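You operate a simulated robot arm through the tools that you are given. There is no shell and no other tool.

Carry out the task below with a simulated two-armed robot. There is one attempt and no reset: what you move stays moved.

JOB
Leave the driver set for oak: clutch by the card, switch to IN, battery boxed.
Fine: shut the battery box.

Only the result counts: the job must be done as asked and must still hold three seconds after the hand-in. Knocking over, shifting, dropping, spilling or breaking anything else fails it.

ROBOT AND FRAMES
Two 7-joint arms with fingered hands on one trunk that stands fixed in place. Base frame: the origin is at the foot of the trunk, x ahead of it, y to its left, z up. Units: mm, rad, N and s.
The left shoulder is at [71, 172, 1327], the right one opposite. Payload 5 kg a hand.
The TCP of each hand is the grasp point between the finger pads, 43 mm short of the fingertips. In the tool frame z runs along the fingers and y along their closing line. Largest opening 144 mm; the body of the gripper starts 50 mm behind the TCP. The gripper is a hand of 5 fingers: y runs from the thumb to the fingers, the wrist lies at [-21, -124, -221] in the tool frame.
Orientation is that of the tool frame in the base frame, as [roll, pitch, yaw] about the fixed x, y, z axes, in that order (R = Rz(yaw) Ry(pitch) Rx(roll)). With the fingers straight down and the wrist toward the robot, the tool's x, y and z point along [0, 1, 0], [1, 0, 0] and [0, 0, -1] of the base frame.

CONTROLS
- The arms move only by the tool servo_tool. It takes "left_commands", "right_commands" or both (then of equal length, played together; a hand with none holds still); each is a list of rows, each an object of numbers (a shift or turn left out is 0): "x", "y", "z": the shift along the base's x, y, z in mm; "ax", "ay", "az": the turn, a rotation vector about the base's x, y, z in degrees. In form: [{"x": .., "y": .., "z": .., "ax": .., "ay": .., "az": ..}, ...]. A call has 1 to 20 rows; each row is the pose to reach, as a shift and turn from the pose commanded when the call began. Each row takes 0.2 s and may step no farther than 50 mm and 0.15 rad from the row before; otherwise, the whole call is refused. A pose out of reach is approached as far as the arm can. The call stops where the force on the tool passes 50 N (or 10 N more than at its start, if that is more) or the arm is blocked; 0.2 s more then pass. In this call time passes only in rows, and 0.2 s behind the last. The reply holds the time, the measured pose of the TCP, the force on the tool along the base axes, the opening and the grip force, in the units named above and with some noise, with the torque about the TCP (base axes, N m) and any sound that the robot's microphone picked up.
- Cameras (640 x 400 px; columns grow to the right, rows downward): "scene" is now at [141.2, -18.5, 1565.2]; the picture's right is [-0.10, -1.00, 0.00], its down [-0.57, 0.06, -0.82] and it looks along [0.82, -0.08, -0.57] (base axes); focal length 318 px, centre (320, 200). "left" rides on the left gripper at [-86, -109, -168] in its tool frame; the picture's right is [-0.80, -0.28, 0.53], its down [0.54, -0.73, 0.42] and it looks along [0.27, 0.63, 0.73] (tool axes); focal length 275 px, centre (320, 200). "right" rides on the right gripper at [86, -108, -168] in its tool frame; the picture's right is [-0.80, 0.28, -0.53], its down [-0.54, -0.73, 0.42] and it looks along [-0.27, 0.63, 0.73] (tool axes); focal length 275 px, centre (320, 200). There is no depth. A picture from a camera that has moved, and an enlarged one, comes with that camera's place and axes in the base frame and with its lens. The place of the scene camera against the robot may be out by one fixed shift of up to 12 mm in any direction.
- snapshot(camera): a new picture of that camera. It takes no simulated time.
- slide_trunk(by): slides the trunk up (or, below 0, down) by that many mm; the arms and the scene camera ride with it, the base frame stays. It gives what a move gives, with no picture.
- finger_targets(index, middle, ring, little, thumb_bend, thumb_turn, hand): sets how far each is bent, from 0 (flat) to 1 (curled in); at 0.3 the hand is open as for a grip, at 0.7 the pads meet at the TCP. One left out holds its place. A second passes; each finger stops where it meets its share of the squeeze, and holds until it gets a number again. It is the only way to open and close the hand. It gives what a move gives, with no picture; readings hold the bend of each and the force on index, middle, ring, little, thumb and palm. thumb_turn goes from beside the hand (0) to across from the fingers (1), as for a grip.
- head_to(pan, tilt): turns the head with the scene camera to pan (to the left, within 1.501 rad either way) and tilt (down, from -0.506 to 1.204), counted from straight ahead of the robot. It gives what a move gives.
- close_up(camera, box): a new picture of the part [left, top, right, bottom] of that camera's present view, enlarged. It takes no simulated time.
- finish_job(): hands the job in; it is judged then, once.

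Nothing tells you positions but the pictures and the camera data. Unless the task says otherwise, let go and move clear before handing in.

The tools are called after "Call:" as name(argument=value, ...) on one line, values as JSON. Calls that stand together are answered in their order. servo_tool: Moves the arms, as the interface text tells. Its arguments: {"type":"object","properties":{"left_commands":{"type":"array","items":{"type":"object","properties":{"x":{"type":"number"},"y":{"type":"number"},"z":{"type":"number"},"ax":{"type":"number"},"ay":{"type":"number"},"az":{"type":"number"}}}},"right_commands":{"type":"array","items":{"type":"object","properties":{"x":{"type":"number"},"y":{"type":"number"},"z":{"type":"number"},"ax":{"type":"number"},"ay":{"type":"number"},"az":{"type":"number"}}}}},"required":[]} The other tools are called the same way: slide_trunk (by) slides the trunk up or down; finger_targets (index, middle, ring, little, thumb_bend, thumb_turn, hand) moves the fingers one by one; head_to (pan, tilt) turns the head that bears the scene camera; snapshot (camera) takes a picture; close_up (camera, box) takes an enlarged picture of a part of a camera's view; finish_job () hands the job in.

At the start:

```text
clock: 0.0
left_tcp_pos: [783.4, 275.3, 1290.9]
left_orientation: [-3.141, -0.001, 1.57]
left_contact_force: [-0.7, 0.6, 0.1]
left_wrist_torque: [-0.04, 0.01, 0.02]
left_finger_gap: 143.5
left_gripper_force: 0.1
left_shape: jaw
left_bend: [0.3, 0.3, 0.3, 0.3, 0.3, 0.98]
left_finger forces: [0.1, 0.1, 0.1, 0.0, 0.0, 0.0]
right_tcp_pos: [805.9, -254.7, 1256.6]
right_orientation: [-3.142, 0.0, 1.57]
right_contact_force: [0.7, 0.5, -1.1]
right_wrist_torque: [0.0, -0.02, -0.01]
right_finger_gap: 143.5
right_gripper_force: 0.0
right_shape: jaw
right_bend: [0.3, 0.3, 0.3, 0.3, 0.3, 0.98]
right_finger forces: [0.1, 0.1, 0.0, 0.1, 0.0, 0.0]
trunk travel left (down, up): [-425.0, 515.0]
head pan, tilt: [-0.098, 0.606]
```

scene: 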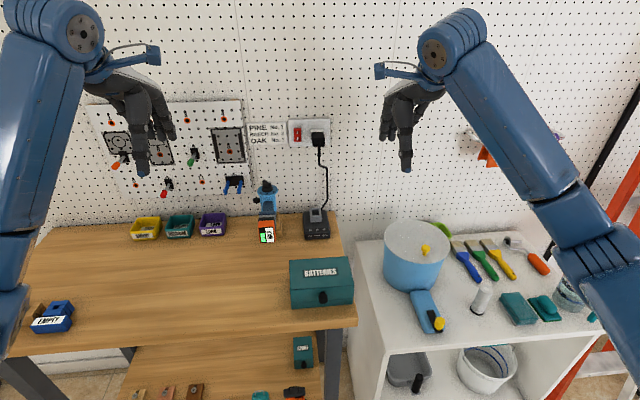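
right: 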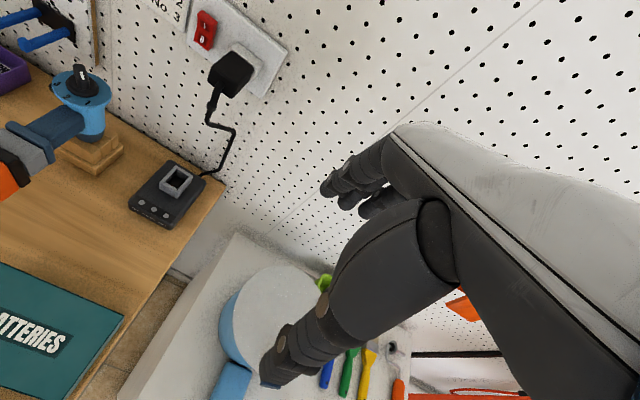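
left: 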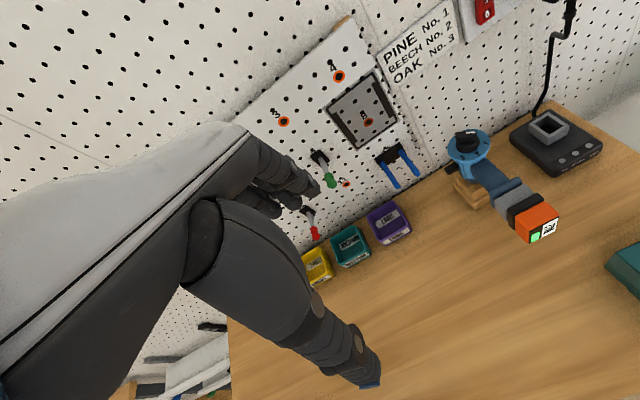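

I see a workbench with a blue cordless driver standing nose-up on a wooden block, a charger, a teal BATTERIES box and a card on the pegboard. I'll look closer at each before moving.

Call:
close_up(camera="scene", box=[230, 110, 350, 185])

Call:
close_up(camera="scene", box=[230, 170, 350, 245])

Call:
close_up(camera="scene", box=[270, 240, 370, 320])

Call:
close_up(camera="left", box=[430, 90, 610, 260])

Call:
close_up(camera="right", box=[0, 50, 160, 210])

Call:
close_up(camera="left", box=[320, 0, 500, 110])

```text
5.33 times, centred on (290, 148) of scene
camera zoom: at [141.2, -18.5, 1565.2], right [-0.1, -1.0, 0.0], down [-0.57, 0.06, -0.82], along [0.82, -0.08, -0.57], focal length 1697 px, centre (480, 480)
```

zoom: 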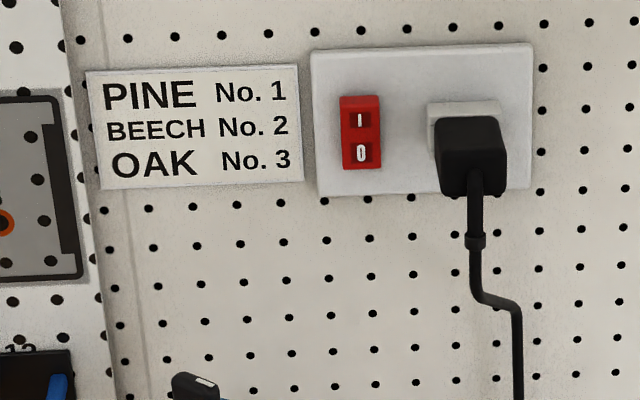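

```text
5.33 times, centred on (290, 208) of scene
camera zoom: at [141.2, -18.5, 1565.2], right [-0.1, -1.0, 0.0], down [-0.57, 0.06, -0.82], along [0.82, -0.08, -0.57], focal length 1697 px, centre (480, 160)
```

zoom: 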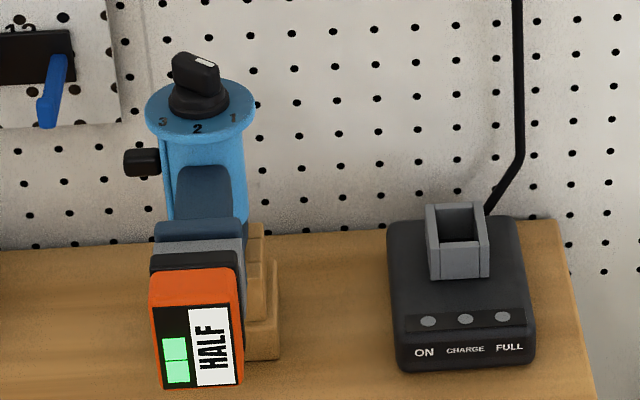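

```text
5.00 times, centred on (320, 280) of scene
camera zoom: at [141.2, -18.5, 1565.2], right [-0.1, -1.0, 0.0], down [-0.57, 0.06, -0.82], along [0.82, -0.08, -0.57], focal length 1591 px, centre (320, -200)
```

zoom: 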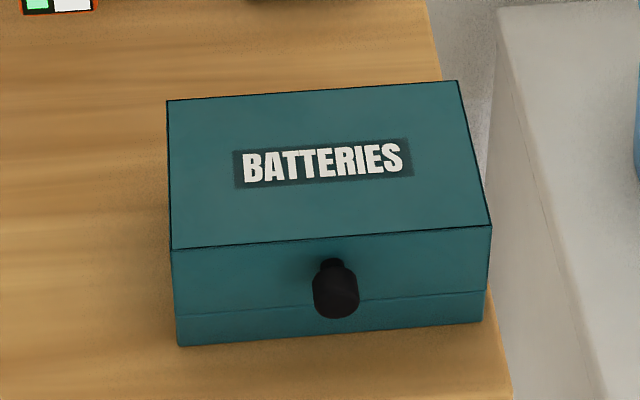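

```text
2.35 times, centred on (520, 175) of left
camera zoom: at [675.0, 190.6, 1459.1], right [-0.28, -0.8, -0.53], down [-0.73, 0.54, -0.42], along [0.63, 0.27, -0.73], focal length 648 px, centre (-151, 259)
```

zoom: 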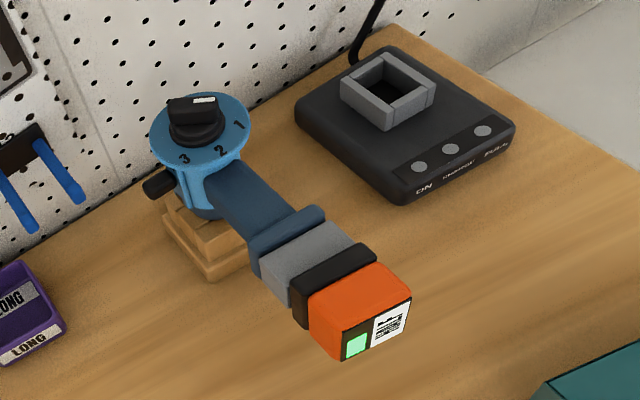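

```text
2.50 times, centred on (80, 130) of right
camera zoom: at [698.6, -166.6, 1422.7], right [0.28, -0.8, 0.53], down [-0.73, -0.54, -0.42], along [0.63, -0.27, -0.73], focal length 688 px, centre (920, 375)
```

zoom: 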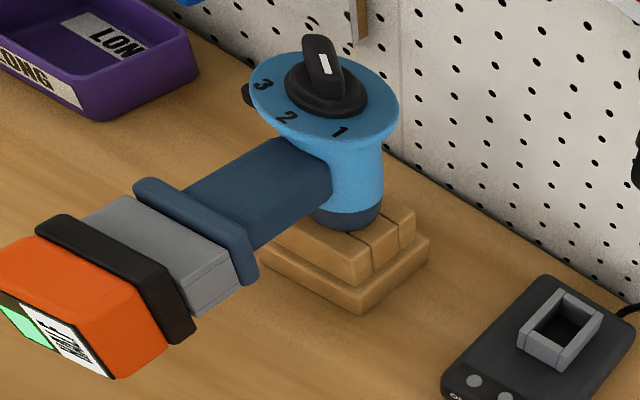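

```text
3.56 times, centred on (410, 55) of left
camera zoom: at [675.0, 190.6, 1459.1], right [-0.28, -0.8, -0.53], down [-0.73, 0.54, -0.42], along [0.63, 0.27, -0.73], focal length 979 px, centre (0, 716)
```

zoom: 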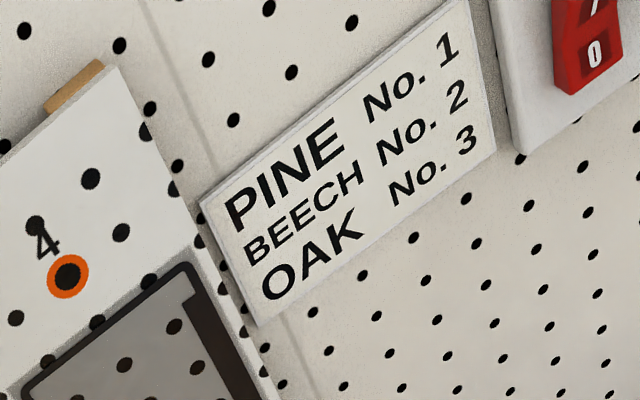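

The card says OAK is No. 3. Next I look at the switch, the box details and the shelf below.

Call:
close_up(camera="scene", box=[110, 330, 330, 400])

Call:
close_up(camera="scene", box=[20, 290, 100, 340])

Call:
close_up(camera="scene", box=[245, 172, 295, 204])

Call:
close_up(camera="left", box=[440, 115, 520, 165])

Call:
close_up(camera="right", box=[40, 55, 120, 105])

Call:
head_to(pan=0.0, tilt=0.9)

```text
2.91 times, centred on (220, 365) of scene
camera zoom: at [141.2, -18.5, 1565.2], right [-0.1, -1.0, 0.0], down [-0.57, 0.06, -0.82], along [0.82, -0.08, -0.57], focal length 926 px, centre (611, -280)
```

zoom: 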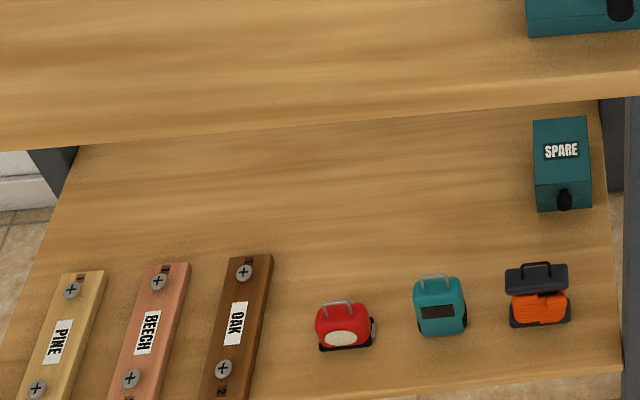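

```text
8.00 times, centred on (60, 315) of scene
camera zoom: at [141.2, -18.5, 1565.2], right [-0.1, -1.0, 0.0], down [-0.57, 0.06, -0.82], along [0.82, -0.08, -0.57], focal length 2545 px, centre (2400, -720)
```

zoom: 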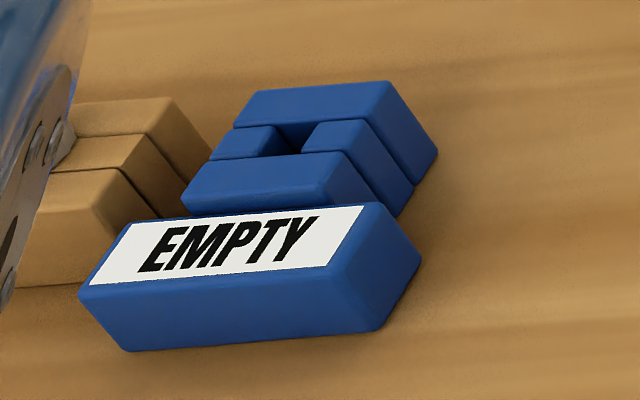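

```text
12.50 times, centred on (270, 188) of scene
camera zoom: at [141.2, -18.5, 1565.2], right [-0.1, -1.0, 0.0], down [-0.57, 0.06, -0.82], along [0.82, -0.08, -0.57], focal length 3977 px, centre (945, 350)
```

zoom: 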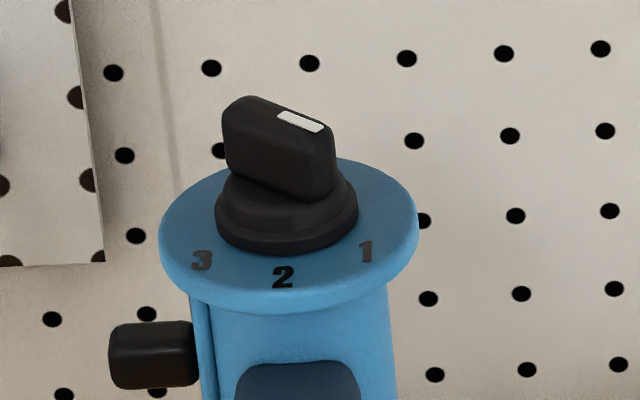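

```text
8.00 times, centred on (480, 140) of left
camera zoom: at [675.0, 190.6, 1459.1], right [-0.28, -0.8, -0.53], down [-0.73, 0.54, -0.42], along [0.63, 0.27, -0.73], focal length 2202 px, centre (-960, 680)
```

zoom: 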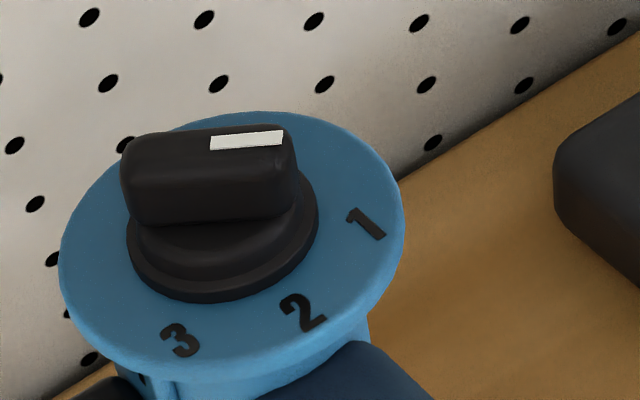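

```text
8.00 times, centred on (80, 80) of right
camera zoom: at [698.6, -166.6, 1422.7], right [0.28, -0.8, 0.53], down [-0.73, -0.54, -0.42], along [0.63, -0.27, -0.73], focal length 2202 px, centre (2240, 1160)
```

zoom: 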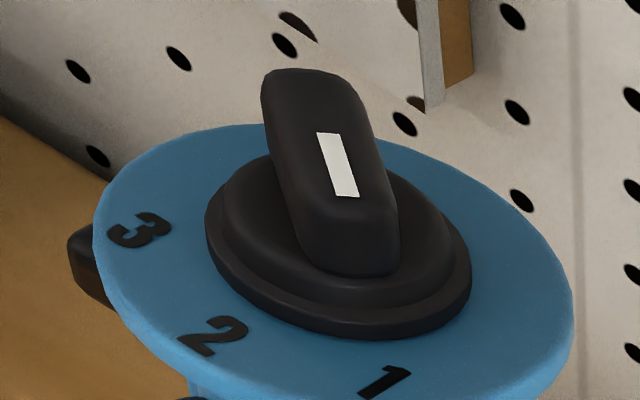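

```text
clock: 0.8
left_tcp_pos: [784.7, 274.9, 1289.4]
left_orientation: [-3.138, 0.0, 1.571]
left_contact_force: [-0.4, -0.2, 0.4]
left_wrist_torque: [0.02, 0.01, 0.01]
left_finger_gap: 143.4
left_gripper_force: 0.1
left_shape: jaw
left_bend: [0.3, 0.3, 0.3, 0.3, 0.3, 0.98]
left_finger forces: [0.1, 0.0, 0.0, 0.0, 0.0, 0.0]
right_tcp_pos: [806.2, -253.9, 1255.2]
right_orientation: [-3.141, 0.0, 1.568]
right_contact_force: [-0.3, -1.1, -0.8]
right_wrist_torque: [0.0, 0.01, 0.02]
right_finger_gap: 143.4
right_gripper_force: 0.0
right_shape: jaw
right_bend: [0.3, 0.3, 0.3, 0.3, 0.3, 0.98]
right_finger forces: [0.0, 0.1, 0.0, 0.1, 0.0, 0.0]
trunk travel left (down, up): [-425.0, 515.0]
head pan, tilt: [0.0, 0.901]
```

The pointer is at 1 and must go to 3, which is clockwise seen from above. I take new pictures from the turned head to locate things and find the switch markings.

Call:
snapshot(camera="scene")

Call:
close_up(camera="scene", box=[230, 60, 350, 150])

```text
taken
camera scene: at [128.9, -9.9, 1541.0], right [0.0, -1.0, 0.0], down [-0.78, 0.0, -0.62], along [0.62, 0.0, -0.78], focal length 318 px, centre (320, 200)
```

scene: 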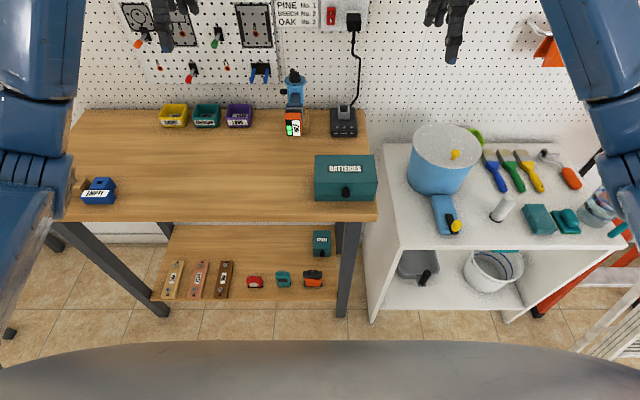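

```text
4.44 times, centred on (290, 105) of scene
camera zoom: at [128.9, -9.9, 1541.0], right [0.0, -1.0, 0.0], down [-0.78, 0.0, -0.62], along [0.62, 0.0, -0.78], focal length 1414 px, centre (453, 622)
```

zoom: 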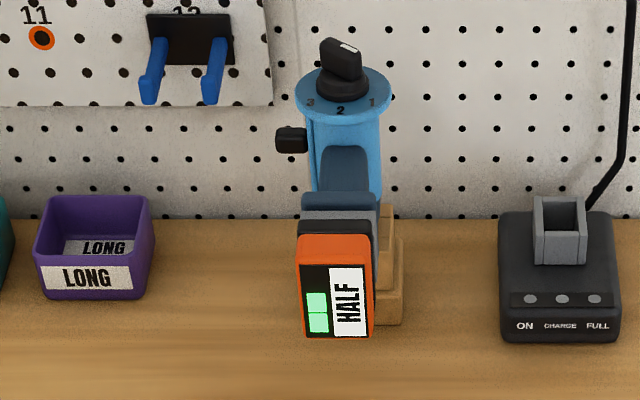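

I've triangulated the knob to about (949, 65, 1075). Now I zoom in on the battery in both hand cameras to locate it.

Call:
close_up(camera="left", box=[480, 160, 576, 250])

Call:
close_up(camera="right", box=[0, 100, 110, 205])

Call:
close_up(camera="right", box=[0, 250, 160, 400])

Call:
close_up(camera="scene", box=[305, 140, 385, 210])

```text
4.44 times, centred on (528, 205) of left
camera zoom: at [674.9, 190.6, 1459.0], right [-0.28, -0.8, -0.53], down [-0.73, 0.54, -0.42], along [0.63, 0.27, -0.73], focal length 1224 px, centre (-604, 178)
```

zoom: 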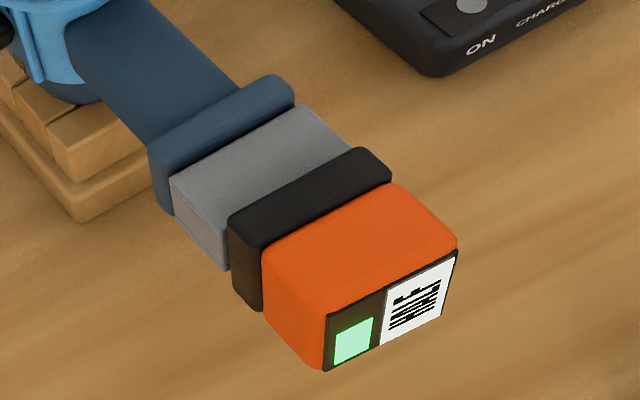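

```text
3.81 times, centred on (55, 152) of right
camera zoom: at [698.5, -166.5, 1422.8], right [0.28, -0.8, 0.53], down [-0.73, -0.54, -0.42], along [0.63, -0.27, -0.73], focal length 1049 px, centre (1330, 381)
```

zoom: 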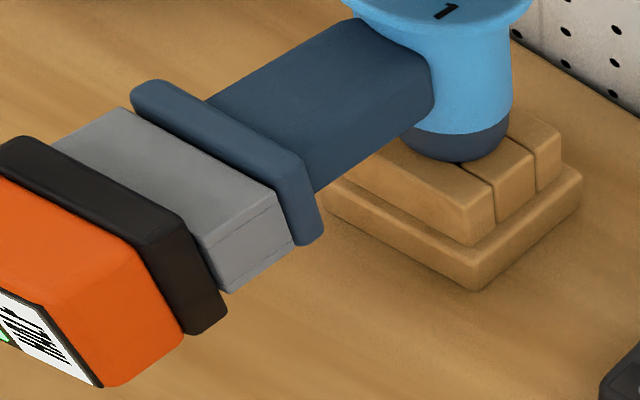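

```text
2.67 times, centred on (80, 325) of right
camera zoom: at [698.5, -166.5, 1422.8], right [0.28, -0.8, 0.53], down [-0.73, -0.54, -0.42], along [0.63, -0.27, -0.73], focal length 734 px, centre (960, -133)
```

zoom: 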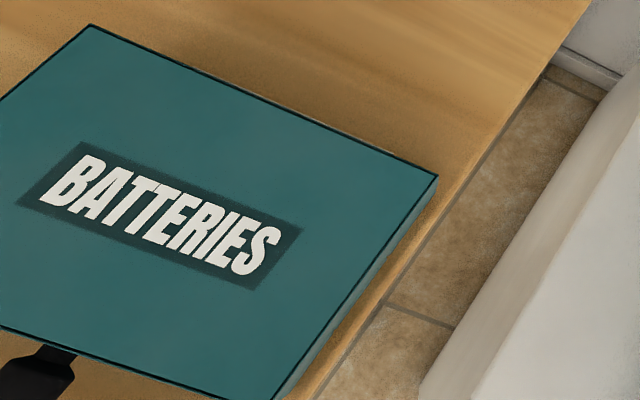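

```text
5.71 times, centred on (345, 175) of scene
camera zoom: at [128.9, -9.9, 1541.0], right [0.0, -1.0, 0.0], down [-0.78, 0.0, -0.62], along [0.62, 0.0, -0.78], focal length 1818 px, centre (177, 343)
```

zoom: 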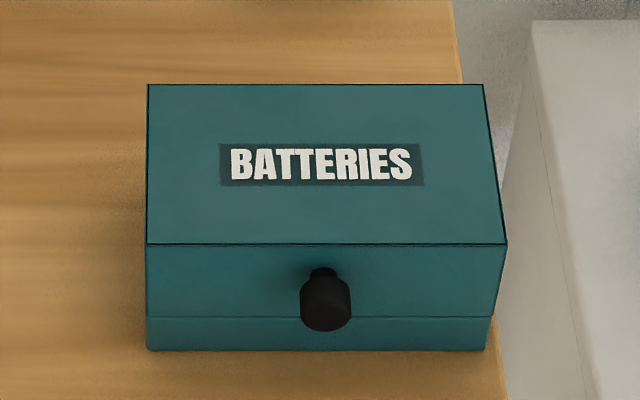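

The battery pack is roughly x 798–832, y 52–89, z 974–1029. The box top is about x 645–743, y −140–14, z 957, and the table is near z 883. I zoom on the box front and bring the left hand over to view the switch.

Call:
close_up(camera="scene", box=[330, 170, 380, 205])

Call:
close_up(camera="scene", box=[308, 228, 336, 260])

Call:
servo_tool(left_commands=[{"x": 14, "y": -11, "z": -21, "az": -7.5}, {"x": 28, "y": -22, "z": -42, "az": -15}, {"x": 43, "y": -32, "z": -64, "az": -22.5}, {"x": 57, "y": -43, "z": -85, "az": -30}, {"x": 72, "y": -54, "z": -106, "az": -37.5}, {"x": 86, "y": -65, "z": -127, "az": -45}, {"x": 100, "y": -75, "z": -149, "az": -52.5}, {"x": 115, "y": -86, "z": -170, "az": -60}])

Call:
snapshot(camera="left")

```text
11.43 times, centred on (355, 188) of scene
camera zoom: at [128.9, -9.9, 1541.0], right [0.0, -1.0, 0.0], down [-0.78, 0.0, -0.62], along [0.62, 0.0, -0.78], focal length 3636 px, centre (-80, 343)
```

zoom: 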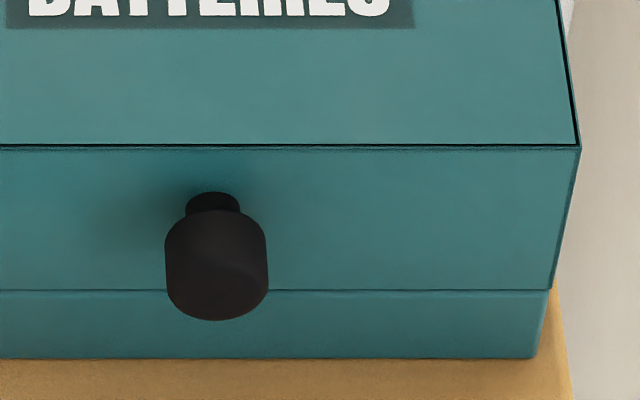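

```text
12.50 times, centred on (322, 244) of scene
camera zoom: at [128.9, -9.9, 1541.0], right [0.0, -1.0, 0.0], down [-0.78, 0.0, -0.62], along [0.62, 0.0, -0.78], focal length 3977 px, centre (295, -350)
```

zoom: 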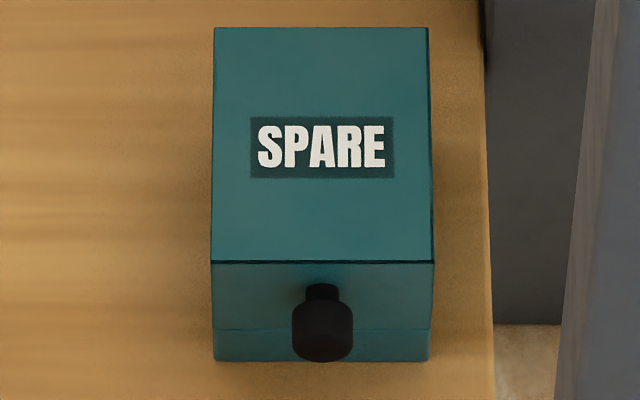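

```text
clock: 2.6
left_tcp_pos: [900.3, 189.0, 1118.2]
left_orientation: [-3.139, -0.001, 0.521]
left_contact_force: [-0.5, 0.0, -0.5]
left_wrist_torque: [0.01, 0.05, 0.03]
left_finger_gap: 143.4
left_gripper_force: 0.1
left_shape: jaw
left_bend: [0.3, 0.3, 0.3, 0.3, 0.3, 0.98]
left_finger forces: [0.0, 0.0, 0.1, 0.1, 0.0, 0.0]
right_tcp_pos: [808.0, -255.2, 1254.8]
right_orientation: [-3.141, 0.0, 1.569]
right_contact_force: [0.6, 0.2, 0.4]
right_wrist_torque: [0.02, 0.02, 0.0]
right_finger_gap: 143.5
right_gripper_force: 0.1
right_shape: jaw
right_bend: [0.3, 0.3, 0.3, 0.3, 0.3, 0.98]
right_finger forces: [0.0, 0.1, 0.0, 0.0, 0.0, 0.1]
trunk travel left (down, up): [-425.0, 515.0]
head pan, tilt: [0.0, 0.901]
```

```text
taken
camera left: at [770.3, 242.4, 1287.6], right [-0.83, -0.15, -0.53], down [0.11, 0.9, -0.42], along [0.54, -0.41, -0.73], focal length 275 px, centre (320, 200)
```

left: 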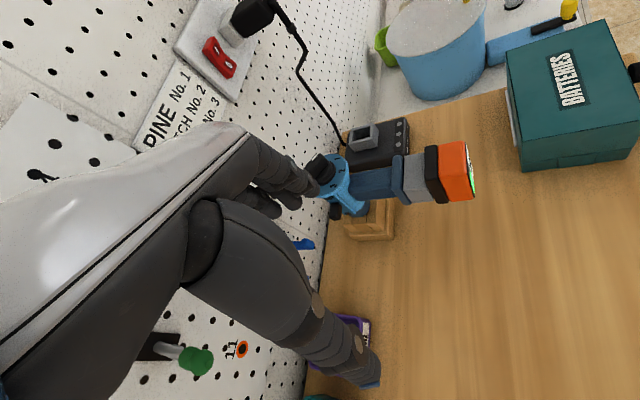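

The lid overhangs a low base and there is a strip at the back edge, so it's probably hinged there. Now a close look at the switch side and the box's back.

Call:
close_up(camera="left", box=[300, 140, 400, 220])

Call:
close_up(camera="left", box=[490, 10, 640, 180])

```text
5.00 times, centred on (350, 180) of left
camera zoom: at [770.3, 242.4, 1287.6], right [-0.83, -0.15, -0.53], down [0.11, 0.9, -0.42], along [0.54, -0.41, -0.73], focal length 1376 px, centre (170, 300)
```

zoom: 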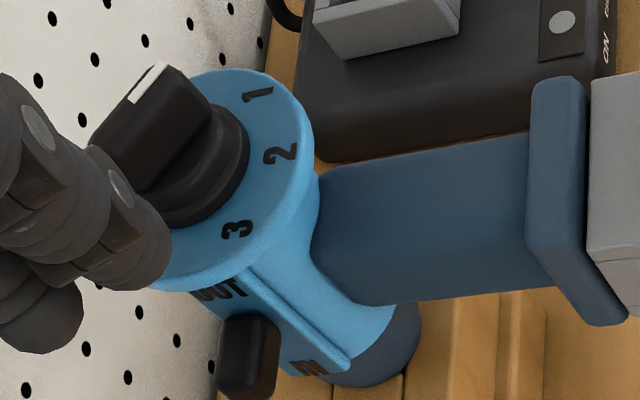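

```text
2.35 times, centred on (565, 95) of left
camera zoom: at [770.3, 242.4, 1287.6], right [-0.83, -0.15, -0.53], down [0.11, 0.9, -0.42], along [0.54, -0.41, -0.73], focal length 648 px, centre (-256, 447)
```

zoom: 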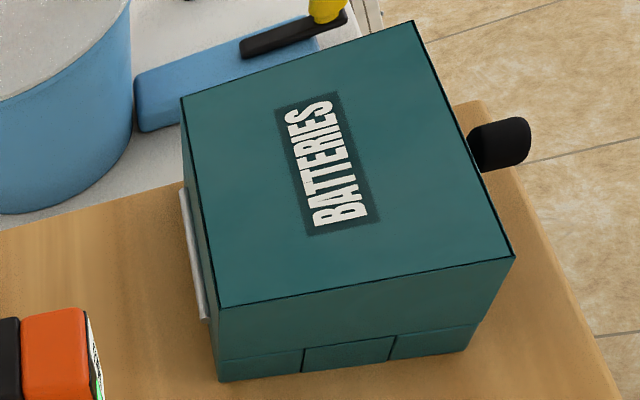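

The switch is a black peg on the driver's left side between OUT (upper) and IN (lower). I move the left hand back and tilt it for a flatter view.

Call:
servo_tool(left_commands=[{"x": 6, "y": 32, "z": 2, "ax": -4.5, "ay": -6}, {"x": 12, "y": 63, "z": 3, "ax": -9, "ay": -12}, {"x": 18, "y": 95, "z": 5, "ax": -13.5, "ay": -18}, {"x": 24, "y": 126, "z": 6, "ax": -18, "ay": -24}])

Call:
snapshot(camera="left")

```text
clock: 3.6
left_tcp_pos: [922.5, 317.6, 1124.7]
left_orientation: [2.651, -0.198, 0.571]
left_contact_force: [-0.7, 0.9, 1.0]
left_wrist_torque: [-0.04, 0.03, 0.01]
left_finger_gap: 144.0
left_gripper_force: 0.1
left_shape: jaw
left_bend: [0.3, 0.3, 0.3, 0.3, 0.3, 0.98]
left_finger forces: [0.0, 0.0, 0.0, 0.0, 0.1, 0.1]
right_tcp_pos: [806.7, -253.1, 1256.5]
right_orientation: [-3.141, 0.001, 1.568]
right_contact_force: [-0.5, 0.2, 1.1]
right_wrist_torque: [-0.06, -0.02, -0.01]
right_finger_gap: 143.6
right_gripper_force: 0.1
right_shape: jaw
right_bend: [0.3, 0.3, 0.3, 0.3, 0.3, 0.98]
right_finger forces: [0.0, 0.0, 0.0, 0.0, 0.1, 0.1]
trunk travel left (down, up): [-425.0, 515.0]
head pan, tilt: [0.0, 0.901]
```

```text
taken
camera left: at [740.7, 409.9, 1204.4], right [-0.56, -0.36, -0.75], down [0.33, 0.74, -0.59], along [0.76, -0.57, -0.29], focal length 275 px, centre (320, 200)
```

left: 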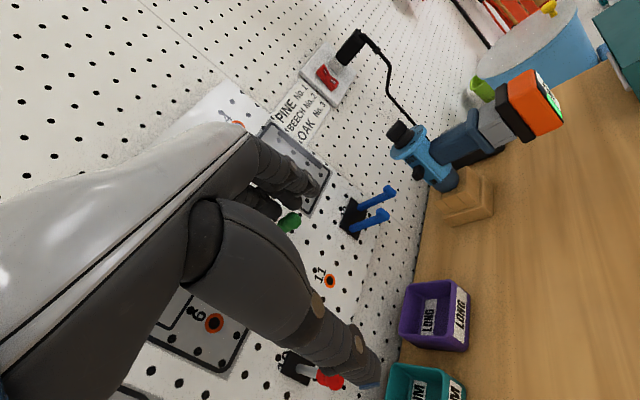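

Call:
close_up(camera="left", box=[380, 115, 460, 195])

Call:
close_up(camera="left", box=[440, 60, 570, 160])

Call:
close_up(camera="left", box=[580, 0, 640, 100])

```text
5.00 times, centred on (420, 155) of left
camera zoom: at [740.7, 409.9, 1204.4], right [-0.56, -0.36, -0.75], down [0.33, 0.74, -0.59], along [0.76, -0.57, -0.29], focal length 1376 px, centre (-180, 425)
```

zoom: 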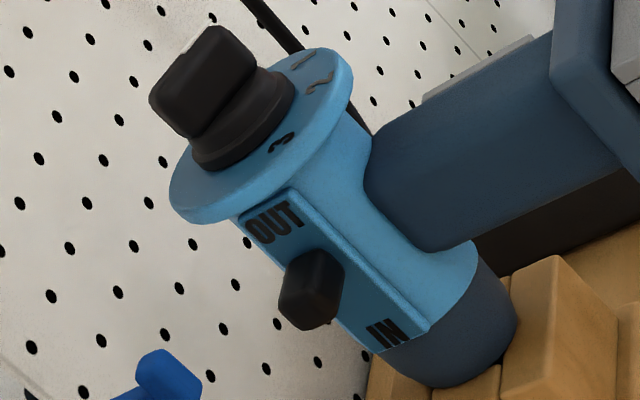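

```text
4.00 times, centred on (505, 110) of left
camera zoom: at [740.7, 409.9, 1204.4], right [-0.56, -0.36, -0.75], down [0.33, 0.74, -0.59], along [0.76, -0.57, -0.29], focal length 1101 px, centre (-420, 560)
```

zoom: 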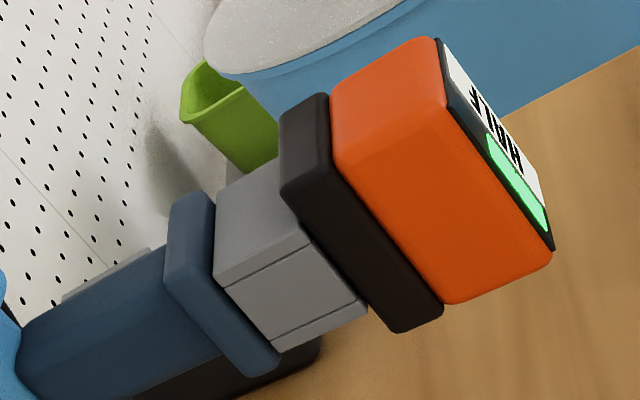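

```text
4.00 times, centred on (610, 50) of left
camera zoom: at [740.7, 409.9, 1204.4], right [-0.56, -0.36, -0.75], down [0.33, 0.74, -0.59], along [0.76, -0.57, -0.29], focal length 1101 px, centre (-840, 800)
```

zoom: 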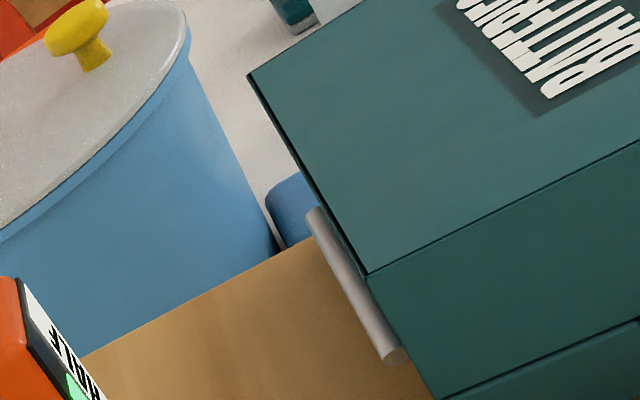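

The peg sits between OUT (top) and IN (bottom). I zoom in further to tell whether it slides or tilts.

Call:
close_up(camera="left", box=[408, 148, 440, 190])

Call:
close_up(camera="scene", box=[278, 60, 318, 110])

```text
9.52 times, centred on (424, 169) of left
camera zoom: at [740.7, 409.9, 1204.4], right [-0.56, -0.36, -0.75], down [0.33, 0.74, -0.59], along [0.76, -0.57, -0.29], focal length 2622 px, centre (-670, 495)
```

zoom: 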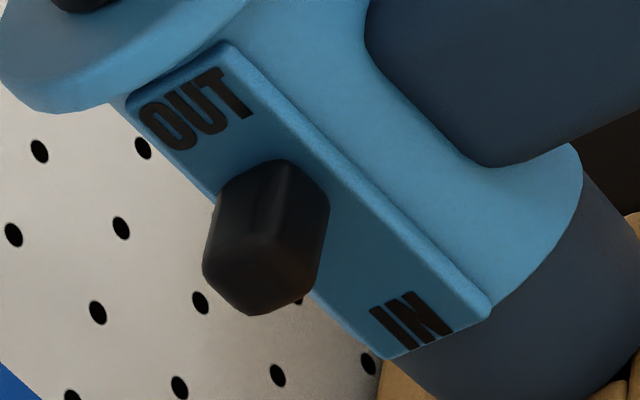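

```text
8.00 times, centred on (298, 85) of scene
camera zoom: at [128.9, -7.7, 1541.0], right [0.0, -1.0, 0.0], down [-0.78, 0.0, -0.62], along [0.62, 0.0, -0.78], focal length 2545 px, centre (496, 1120)
```

zoom: 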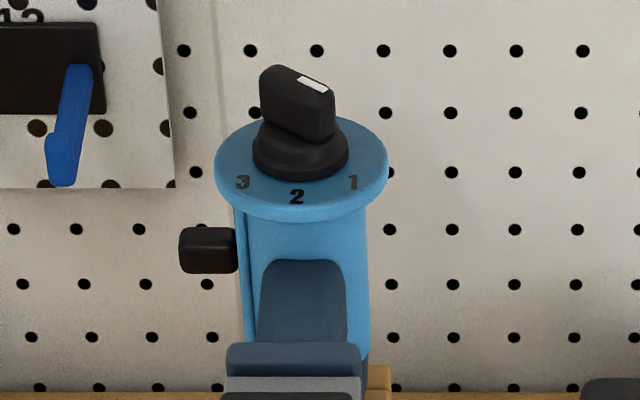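

The switch is a slider peg just under OUT, centre about (948, 106, 1009), and it must go down toward IN. Before touching anything I bring the left hand back to open air and study how the fingers pinch.

Call:
servo_tool(left_commands=[{"x": -20, "y": 0, "z": 25, "ax": 4.5, "ay": 6}, {"x": -50, "y": 0, "z": 50, "ax": 9, "ay": 12}, {"x": -85, "y": -10, "z": 75, "ax": 13.5, "ay": 18}, {"x": -120, "y": -20, "z": 100, "ax": 18, "ay": 24}])

Call:
head_to(pan=0.2, tilt=0.5)

Call:
servo_tool(left_commands=[{"z": 5, "az": 7.5}, {"z": 10, "az": 15}, {"z": 15, "az": 22.5}, {"z": 20, "az": 30}, {"z": 25, "az": 37.5}, {"z": 30, "az": 45}, {"z": 35, "az": 52.5}, {"z": 40, "az": 60}])

Call:
finger_targets(hand="left", index=0.65, middle=0.65, ring=0.3, little=0.3, thumb_bend=0.65)

Call:
snapshot(camera="scene")

Call:
snapshot(camera="left")

```text
clock: 4.6
left_tcp_pos: [801.7, 296.2, 1227.4]
left_orientation: [-3.139, 0.0, 0.523]
left_contact_force: [-1.0, 0.6, 0.0]
left_wrist_torque: [0.04, 0.01, 0.0]
left_finger_gap: 144.1
left_gripper_force: 0.1
left_shape: jaw
left_bend: [0.3, 0.3, 0.3, 0.3, 0.3, 0.98]
left_finger forces: [0.0, 0.1, 0.0, 0.0, 0.0, 0.0]
right_tcp_pos: [804.9, -255.6, 1256.3]
right_orientation: [3.141, -0.002, 1.57]
right_contact_force: [-0.8, -0.4, 0.1]
right_wrist_torque: [0.02, -0.03, -0.02]
right_finger_gap: 143.4
right_gripper_force: 0.0
right_shape: jaw
right_bend: [0.3, 0.3, 0.3, 0.3, 0.3, 0.98]
right_finger forces: [0.0, 0.0, 0.1, 0.1, 0.0, 0.0]
trunk travel left (down, up): [-425.0, 515.0]
head pan, tilt: [0.0, 0.901]
```

```text
clock: 5.5
left_tcp_pos: [804.6, 296.5, 1226.0]
left_orientation: [3.141, -0.001, 0.525]
left_contact_force: [-0.9, 0.0, -0.7]
left_wrist_torque: [0.01, 0.01, -0.01]
left_finger_gap: 143.7
left_gripper_force: 0.1
left_shape: jaw
left_bend: [0.3, 0.3, 0.3, 0.3, 0.3, 0.98]
left_finger forces: [0.0, 0.1, 0.0, 0.0, 0.1, 0.0]
right_tcp_pos: [807.4, -253.1, 1256.2]
right_orientation: [-3.14, 0.002, 1.569]
right_contact_force: [0.9, 0.2, -0.5]
right_wrist_torque: [0.03, 0.03, 0.03]
right_finger_gap: 143.9
right_gripper_force: 0.1
right_shape: jaw
right_bend: [0.3, 0.3, 0.3, 0.3, 0.3, 0.98]
right_finger forces: [0.1, 0.0, 0.1, 0.1, 0.1, 0.1]
trunk travel left (down, up): [-425.0, 515.0]
head pan, tilt: [0.201, 0.499]
```

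```text
clock: 7.3
left_tcp_pos: [802.8, 295.1, 1266.2]
left_orientation: [-3.14, 0.0, 1.573]
left_contact_force: [0.1, -0.9, 0.5]
left_wrist_torque: [-0.04, -0.02, -0.05]
left_finger_gap: 143.7
left_gripper_force: 0.0
left_shape: jaw
left_bend: [0.3, 0.3, 0.3, 0.3, 0.3, 0.98]
left_finger forces: [0.1, 0.0, 0.0, 0.0, 0.1, 0.0]
right_tcp_pos: [806.9, -254.6, 1255.6]
right_orientation: [-3.14, 0.0, 1.569]
right_contact_force: [-0.3, 0.1, 0.9]
right_wrist_torque: [0.01, 0.01, 0.04]
right_finger_gap: 143.6
right_gripper_force: 0.0
right_shape: jaw
right_bend: [0.3, 0.3, 0.3, 0.3, 0.3, 0.98]
right_finger forces: [0.0, 0.1, 0.0, 0.1, 0.1, 0.0]
trunk travel left (down, up): [-425.0, 515.0]
head pan, tilt: [0.201, 0.499]
```

```text
clock: 8.3
left_tcp_pos: [801.2, 296.4, 1266.5]
left_orientation: [-3.139, 0.0, 1.57]
left_contact_force: [0.6, -0.5, 0.2]
left_wrist_torque: [-0.01, 0.0, 0.01]
left_finger_gap: 25.3
left_gripper_force: 0.1
left_shape: fingers
left_bend: [0.65, 0.65, 0.3, 0.3, 0.65, 0.98]
left_finger forces: [0.1, 0.0, 0.0, 0.0, 0.1, 0.1]
right_tcp_pos: [807.5, -254.2, 1254.8]
right_orientation: [-3.141, -0.002, 1.57]
right_contact_force: [0.2, -0.3, 0.2]
right_wrist_torque: [-0.02, -0.01, 0.03]
right_finger_gap: 143.6
right_gripper_force: 0.0
right_shape: jaw
right_bend: [0.3, 0.3, 0.3, 0.3, 0.3, 0.98]
right_finger forces: [0.0, 0.1, 0.0, 0.0, 0.0, 0.0]
trunk travel left (down, up): [-425.0, 515.0]
head pan, tilt: [0.201, 0.499]
```

```text
taken
camera scene: at [142.6, 8.2, 1574.8], right [0.2, -0.98, 0.0], down [-0.47, -0.1, -0.88], along [0.86, 0.17, -0.48], focal length 318 px, centre (320, 200)
```

scene: 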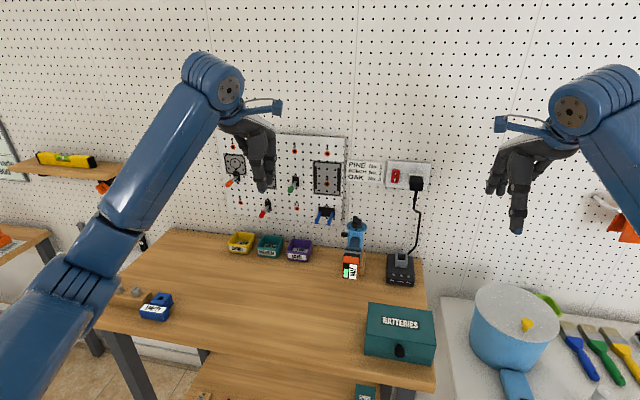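

```text
taken
camera left: at [693.7, 211.2, 1434.8], right [-0.28, -0.8, -0.53], down [-0.73, 0.54, -0.42], along [0.63, 0.27, -0.73], focal length 275 px, centre (320, 200)
```

left: 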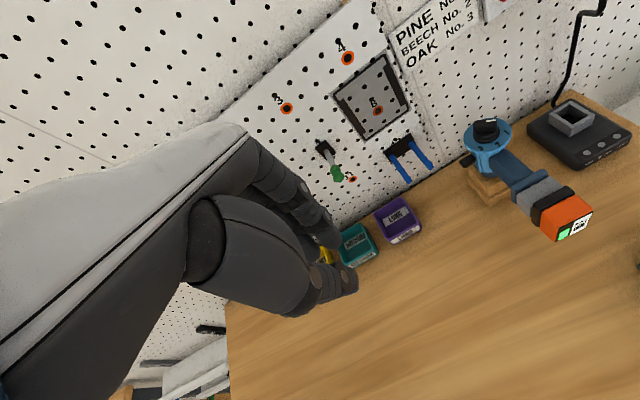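

Zooming in to see the pinch geometry of the left hand.

Call:
close_up(camera="scene", box=[205, 90, 295, 200])

Call:
close_up(camera="left", box=[180, 120, 380, 330])

Call:
close_up(camera="scene", box=[480, 120, 560, 240])

```text
3.64 times, centred on (250, 145) of scene
camera zoom: at [142.6, 8.2, 1574.8], right [0.2, -0.98, 0.0], down [-0.47, -0.1, -0.88], along [0.86, 0.17, -0.48], focal length 1157 px, centre (574, 400)
```

zoom: 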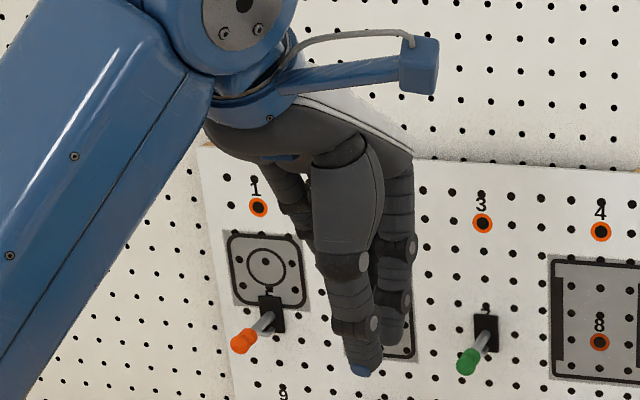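

```text
1.90 times, centred on (280, 225) of left
camera zoom: at [693.7, 211.2, 1434.8], right [-0.28, -0.8, -0.53], down [-0.73, 0.54, -0.42], along [0.63, 0.27, -0.73], focal length 524 px, centre (396, 152)
```

zoom: 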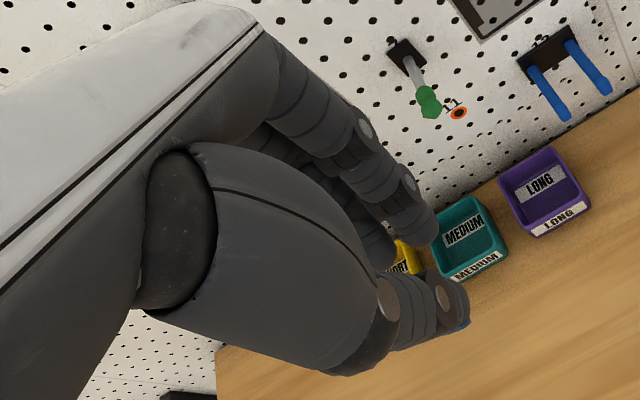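

```text
3.33 times, centred on (520, 180) of scene
camera zoom: at [142.6, 8.2, 1574.8], right [0.2, -0.98, 0.0], down [-0.47, -0.1, -0.88], along [0.86, 0.17, -0.48], focal length 1061 px, centre (-347, 267)
```

zoom: 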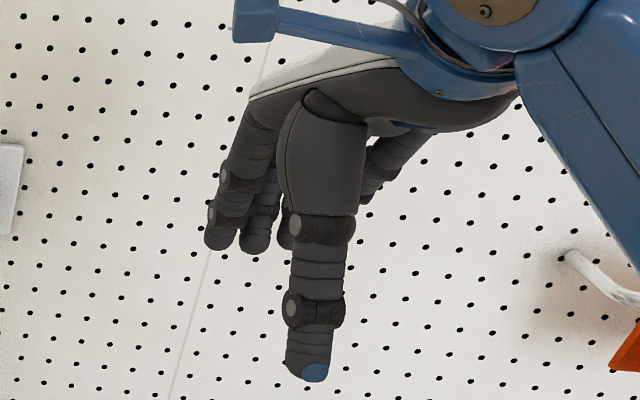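

Thumb opposes index and middle near the tool centre. I try a "pointing" cluster with index and thumb closed and the other fingers curled, then look at it.

Call:
finger_targets(hand="left", index=0.68, middle=1.0, ring=1.0, little=1.0, thumb_bend=0.68)

Call:
close_up(camera="scene", box=[205, 90, 295, 200])

Call:
close_up(camera="left", box=[180, 120, 380, 330])

Call:
close_up(camera="scene", box=[300, 190, 380, 260])

Call:
close_up(camera="left", box=[370, 110, 520, 210])

```text
clock: 9.3
left_tcp_pos: [802.5, 295.4, 1264.6]
left_orientation: [-3.139, -0.001, 1.57]
left_contact_force: [0.5, 0.3, -0.8]
left_wrist_torque: [0.02, -0.03, 0.04]
left_finger_gap: 15.1
left_gripper_force: 0.1
left_shape: fingers
left_bend: [0.68, 1.0, 1.0, 1.0, 0.68, 0.98]
left_finger forces: [0.0, 0.1, 0.0, 0.0, 0.0, 0.1]
right_tcp_pos: [806.9, -254.0, 1256.0]
right_orientation: [-3.14, 0.001, 1.569]
right_contact_force: [-1.0, 0.3, 0.8]
right_wrist_torque: [-0.03, -0.02, 0.0]
right_finger_gap: 143.4
right_gripper_force: 0.0
right_shape: jaw
right_bend: [0.3, 0.3, 0.3, 0.3, 0.3, 0.98]
right_finger forces: [0.1, 0.0, 0.0, 0.1, 0.1, 0.1]
trunk travel left (down, up): [-425.0, 515.0]
head pan, tilt: [0.201, 0.499]
```

```text
3.64 times, centred on (250, 145) of scene
camera zoom: at [142.6, 8.3, 1574.8], right [0.2, -0.98, 0.0], down [-0.47, -0.1, -0.88], along [0.86, 0.17, -0.48], focal length 1157 px, centre (574, 400)
```

zoom: 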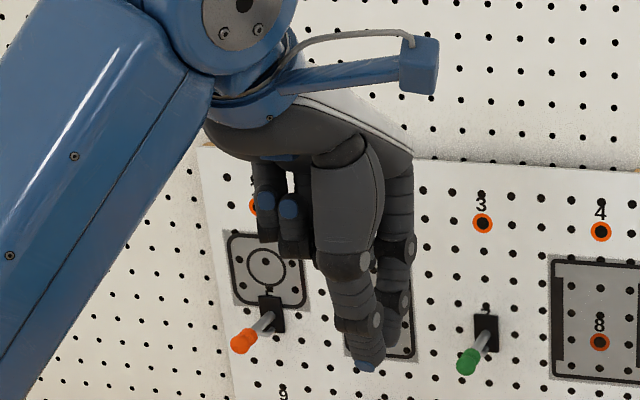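

```text
1.90 times, centred on (280, 225) of left
camera zoom: at [693.7, 211.3, 1434.8], right [-0.28, -0.8, -0.53], down [-0.73, 0.54, -0.42], along [0.63, 0.27, -0.73], focal length 524 px, centre (396, 152)
```

zoom: 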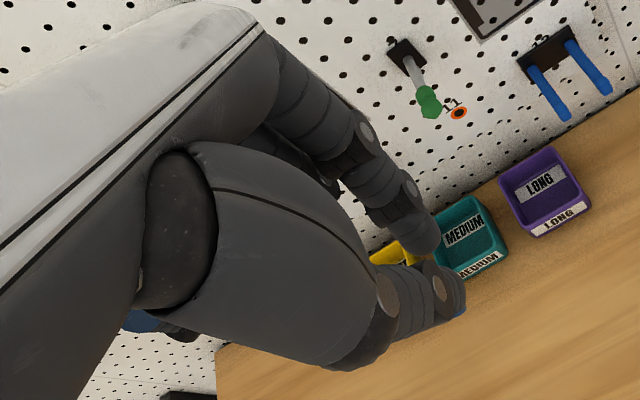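

```text
5.71 times, centred on (340, 225) of scene
camera zoom: at [142.6, 8.3, 1574.8], right [0.2, -0.98, 0.0], down [-0.47, -0.1, -0.88], along [0.86, 0.17, -0.48], focal length 1818 px, centre (206, 57)
```

zoom: 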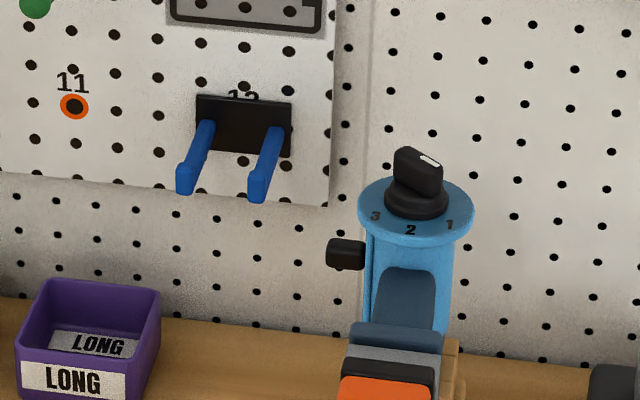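

```text
4.00 times, centred on (445, 160) of left
camera zoom: at [693.7, 211.3, 1434.8], right [-0.28, -0.8, -0.53], down [-0.73, 0.54, -0.42], along [0.63, 0.27, -0.73], focal length 1101 px, centre (-180, 360)
```

zoom: 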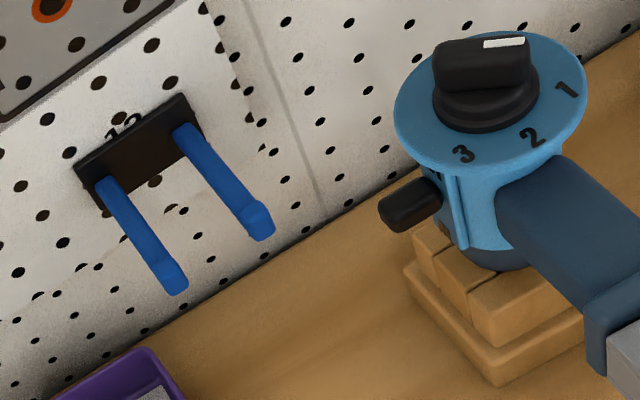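

The blue thing near the driver is a two-prong hook at x≈970–1050, y≈155–200, z<1045, which I must avoid. The thumb looks like the best straight poker, so I curl all the other fingers on both hands and measure the thumb tip.

Call:
finger_targets(hand="left", index=1.0, thumb_bend=0.68)

Call:
close_up(camera="scene", box=[205, 90, 295, 200])

Call:
close_up(camera="left", box=[180, 120, 380, 330])

```text
clock: 10.3
left_tcp_pos: [802.8, 294.8, 1266.8]
left_orientation: [-3.139, 0.001, 1.57]
left_contact_force: [0.1, 0.1, 0.5]
left_wrist_torque: [0.03, -0.01, -0.03]
left_finger_gap: 6.9
left_gripper_force: 0.1
left_shape: fingers
left_bend: [0.77, 1.0, 1.0, 1.0, 0.65, 0.97]
left_finger forces: [0.0, 0.1, 0.0, 0.0, 0.0, 0.1]
right_tcp_pos: [807.9, -254.2, 1255.8]
right_orientation: [3.141, 0.001, 1.57]
right_contact_force: [0.4, -0.8, 0.9]
right_wrist_torque: [-0.01, -0.03, 0.02]
right_finger_gap: 143.5
right_gripper_force: 0.1
right_shape: jaw
right_bend: [0.3, 0.3, 0.3, 0.3, 0.3, 0.98]
right_finger forces: [0.0, 0.0, 0.1, 0.1, 0.1, 0.0]
trunk travel left (down, up): [-425.0, 515.0]
head pan, tilt: [0.201, 0.499]
```

```text
3.64 times, centred on (250, 145) of scene
camera zoom: at [142.6, 8.3, 1574.8], right [0.2, -0.98, 0.0], down [-0.47, -0.1, -0.88], along [0.86, 0.17, -0.48], focal length 1157 px, centre (574, 400)
```

zoom: 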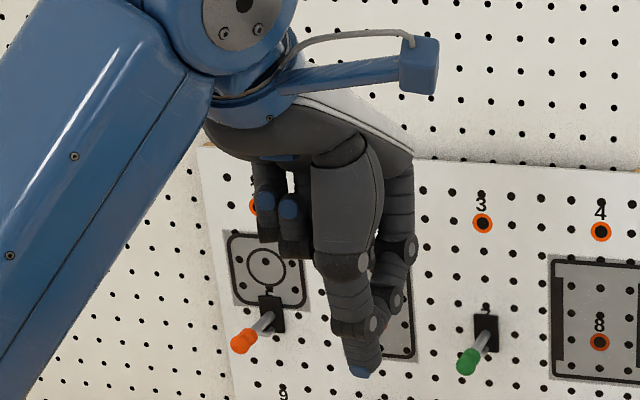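

```text
1.90 times, centred on (280, 225) of left
camera zoom: at [693.6, 211.3, 1434.8], right [-0.28, -0.8, -0.53], down [-0.73, 0.54, -0.42], along [0.63, 0.27, -0.73], focal length 524 px, centre (396, 152)
```

zoom: 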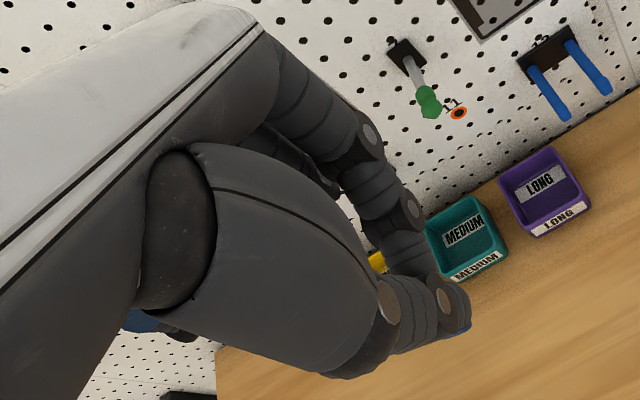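

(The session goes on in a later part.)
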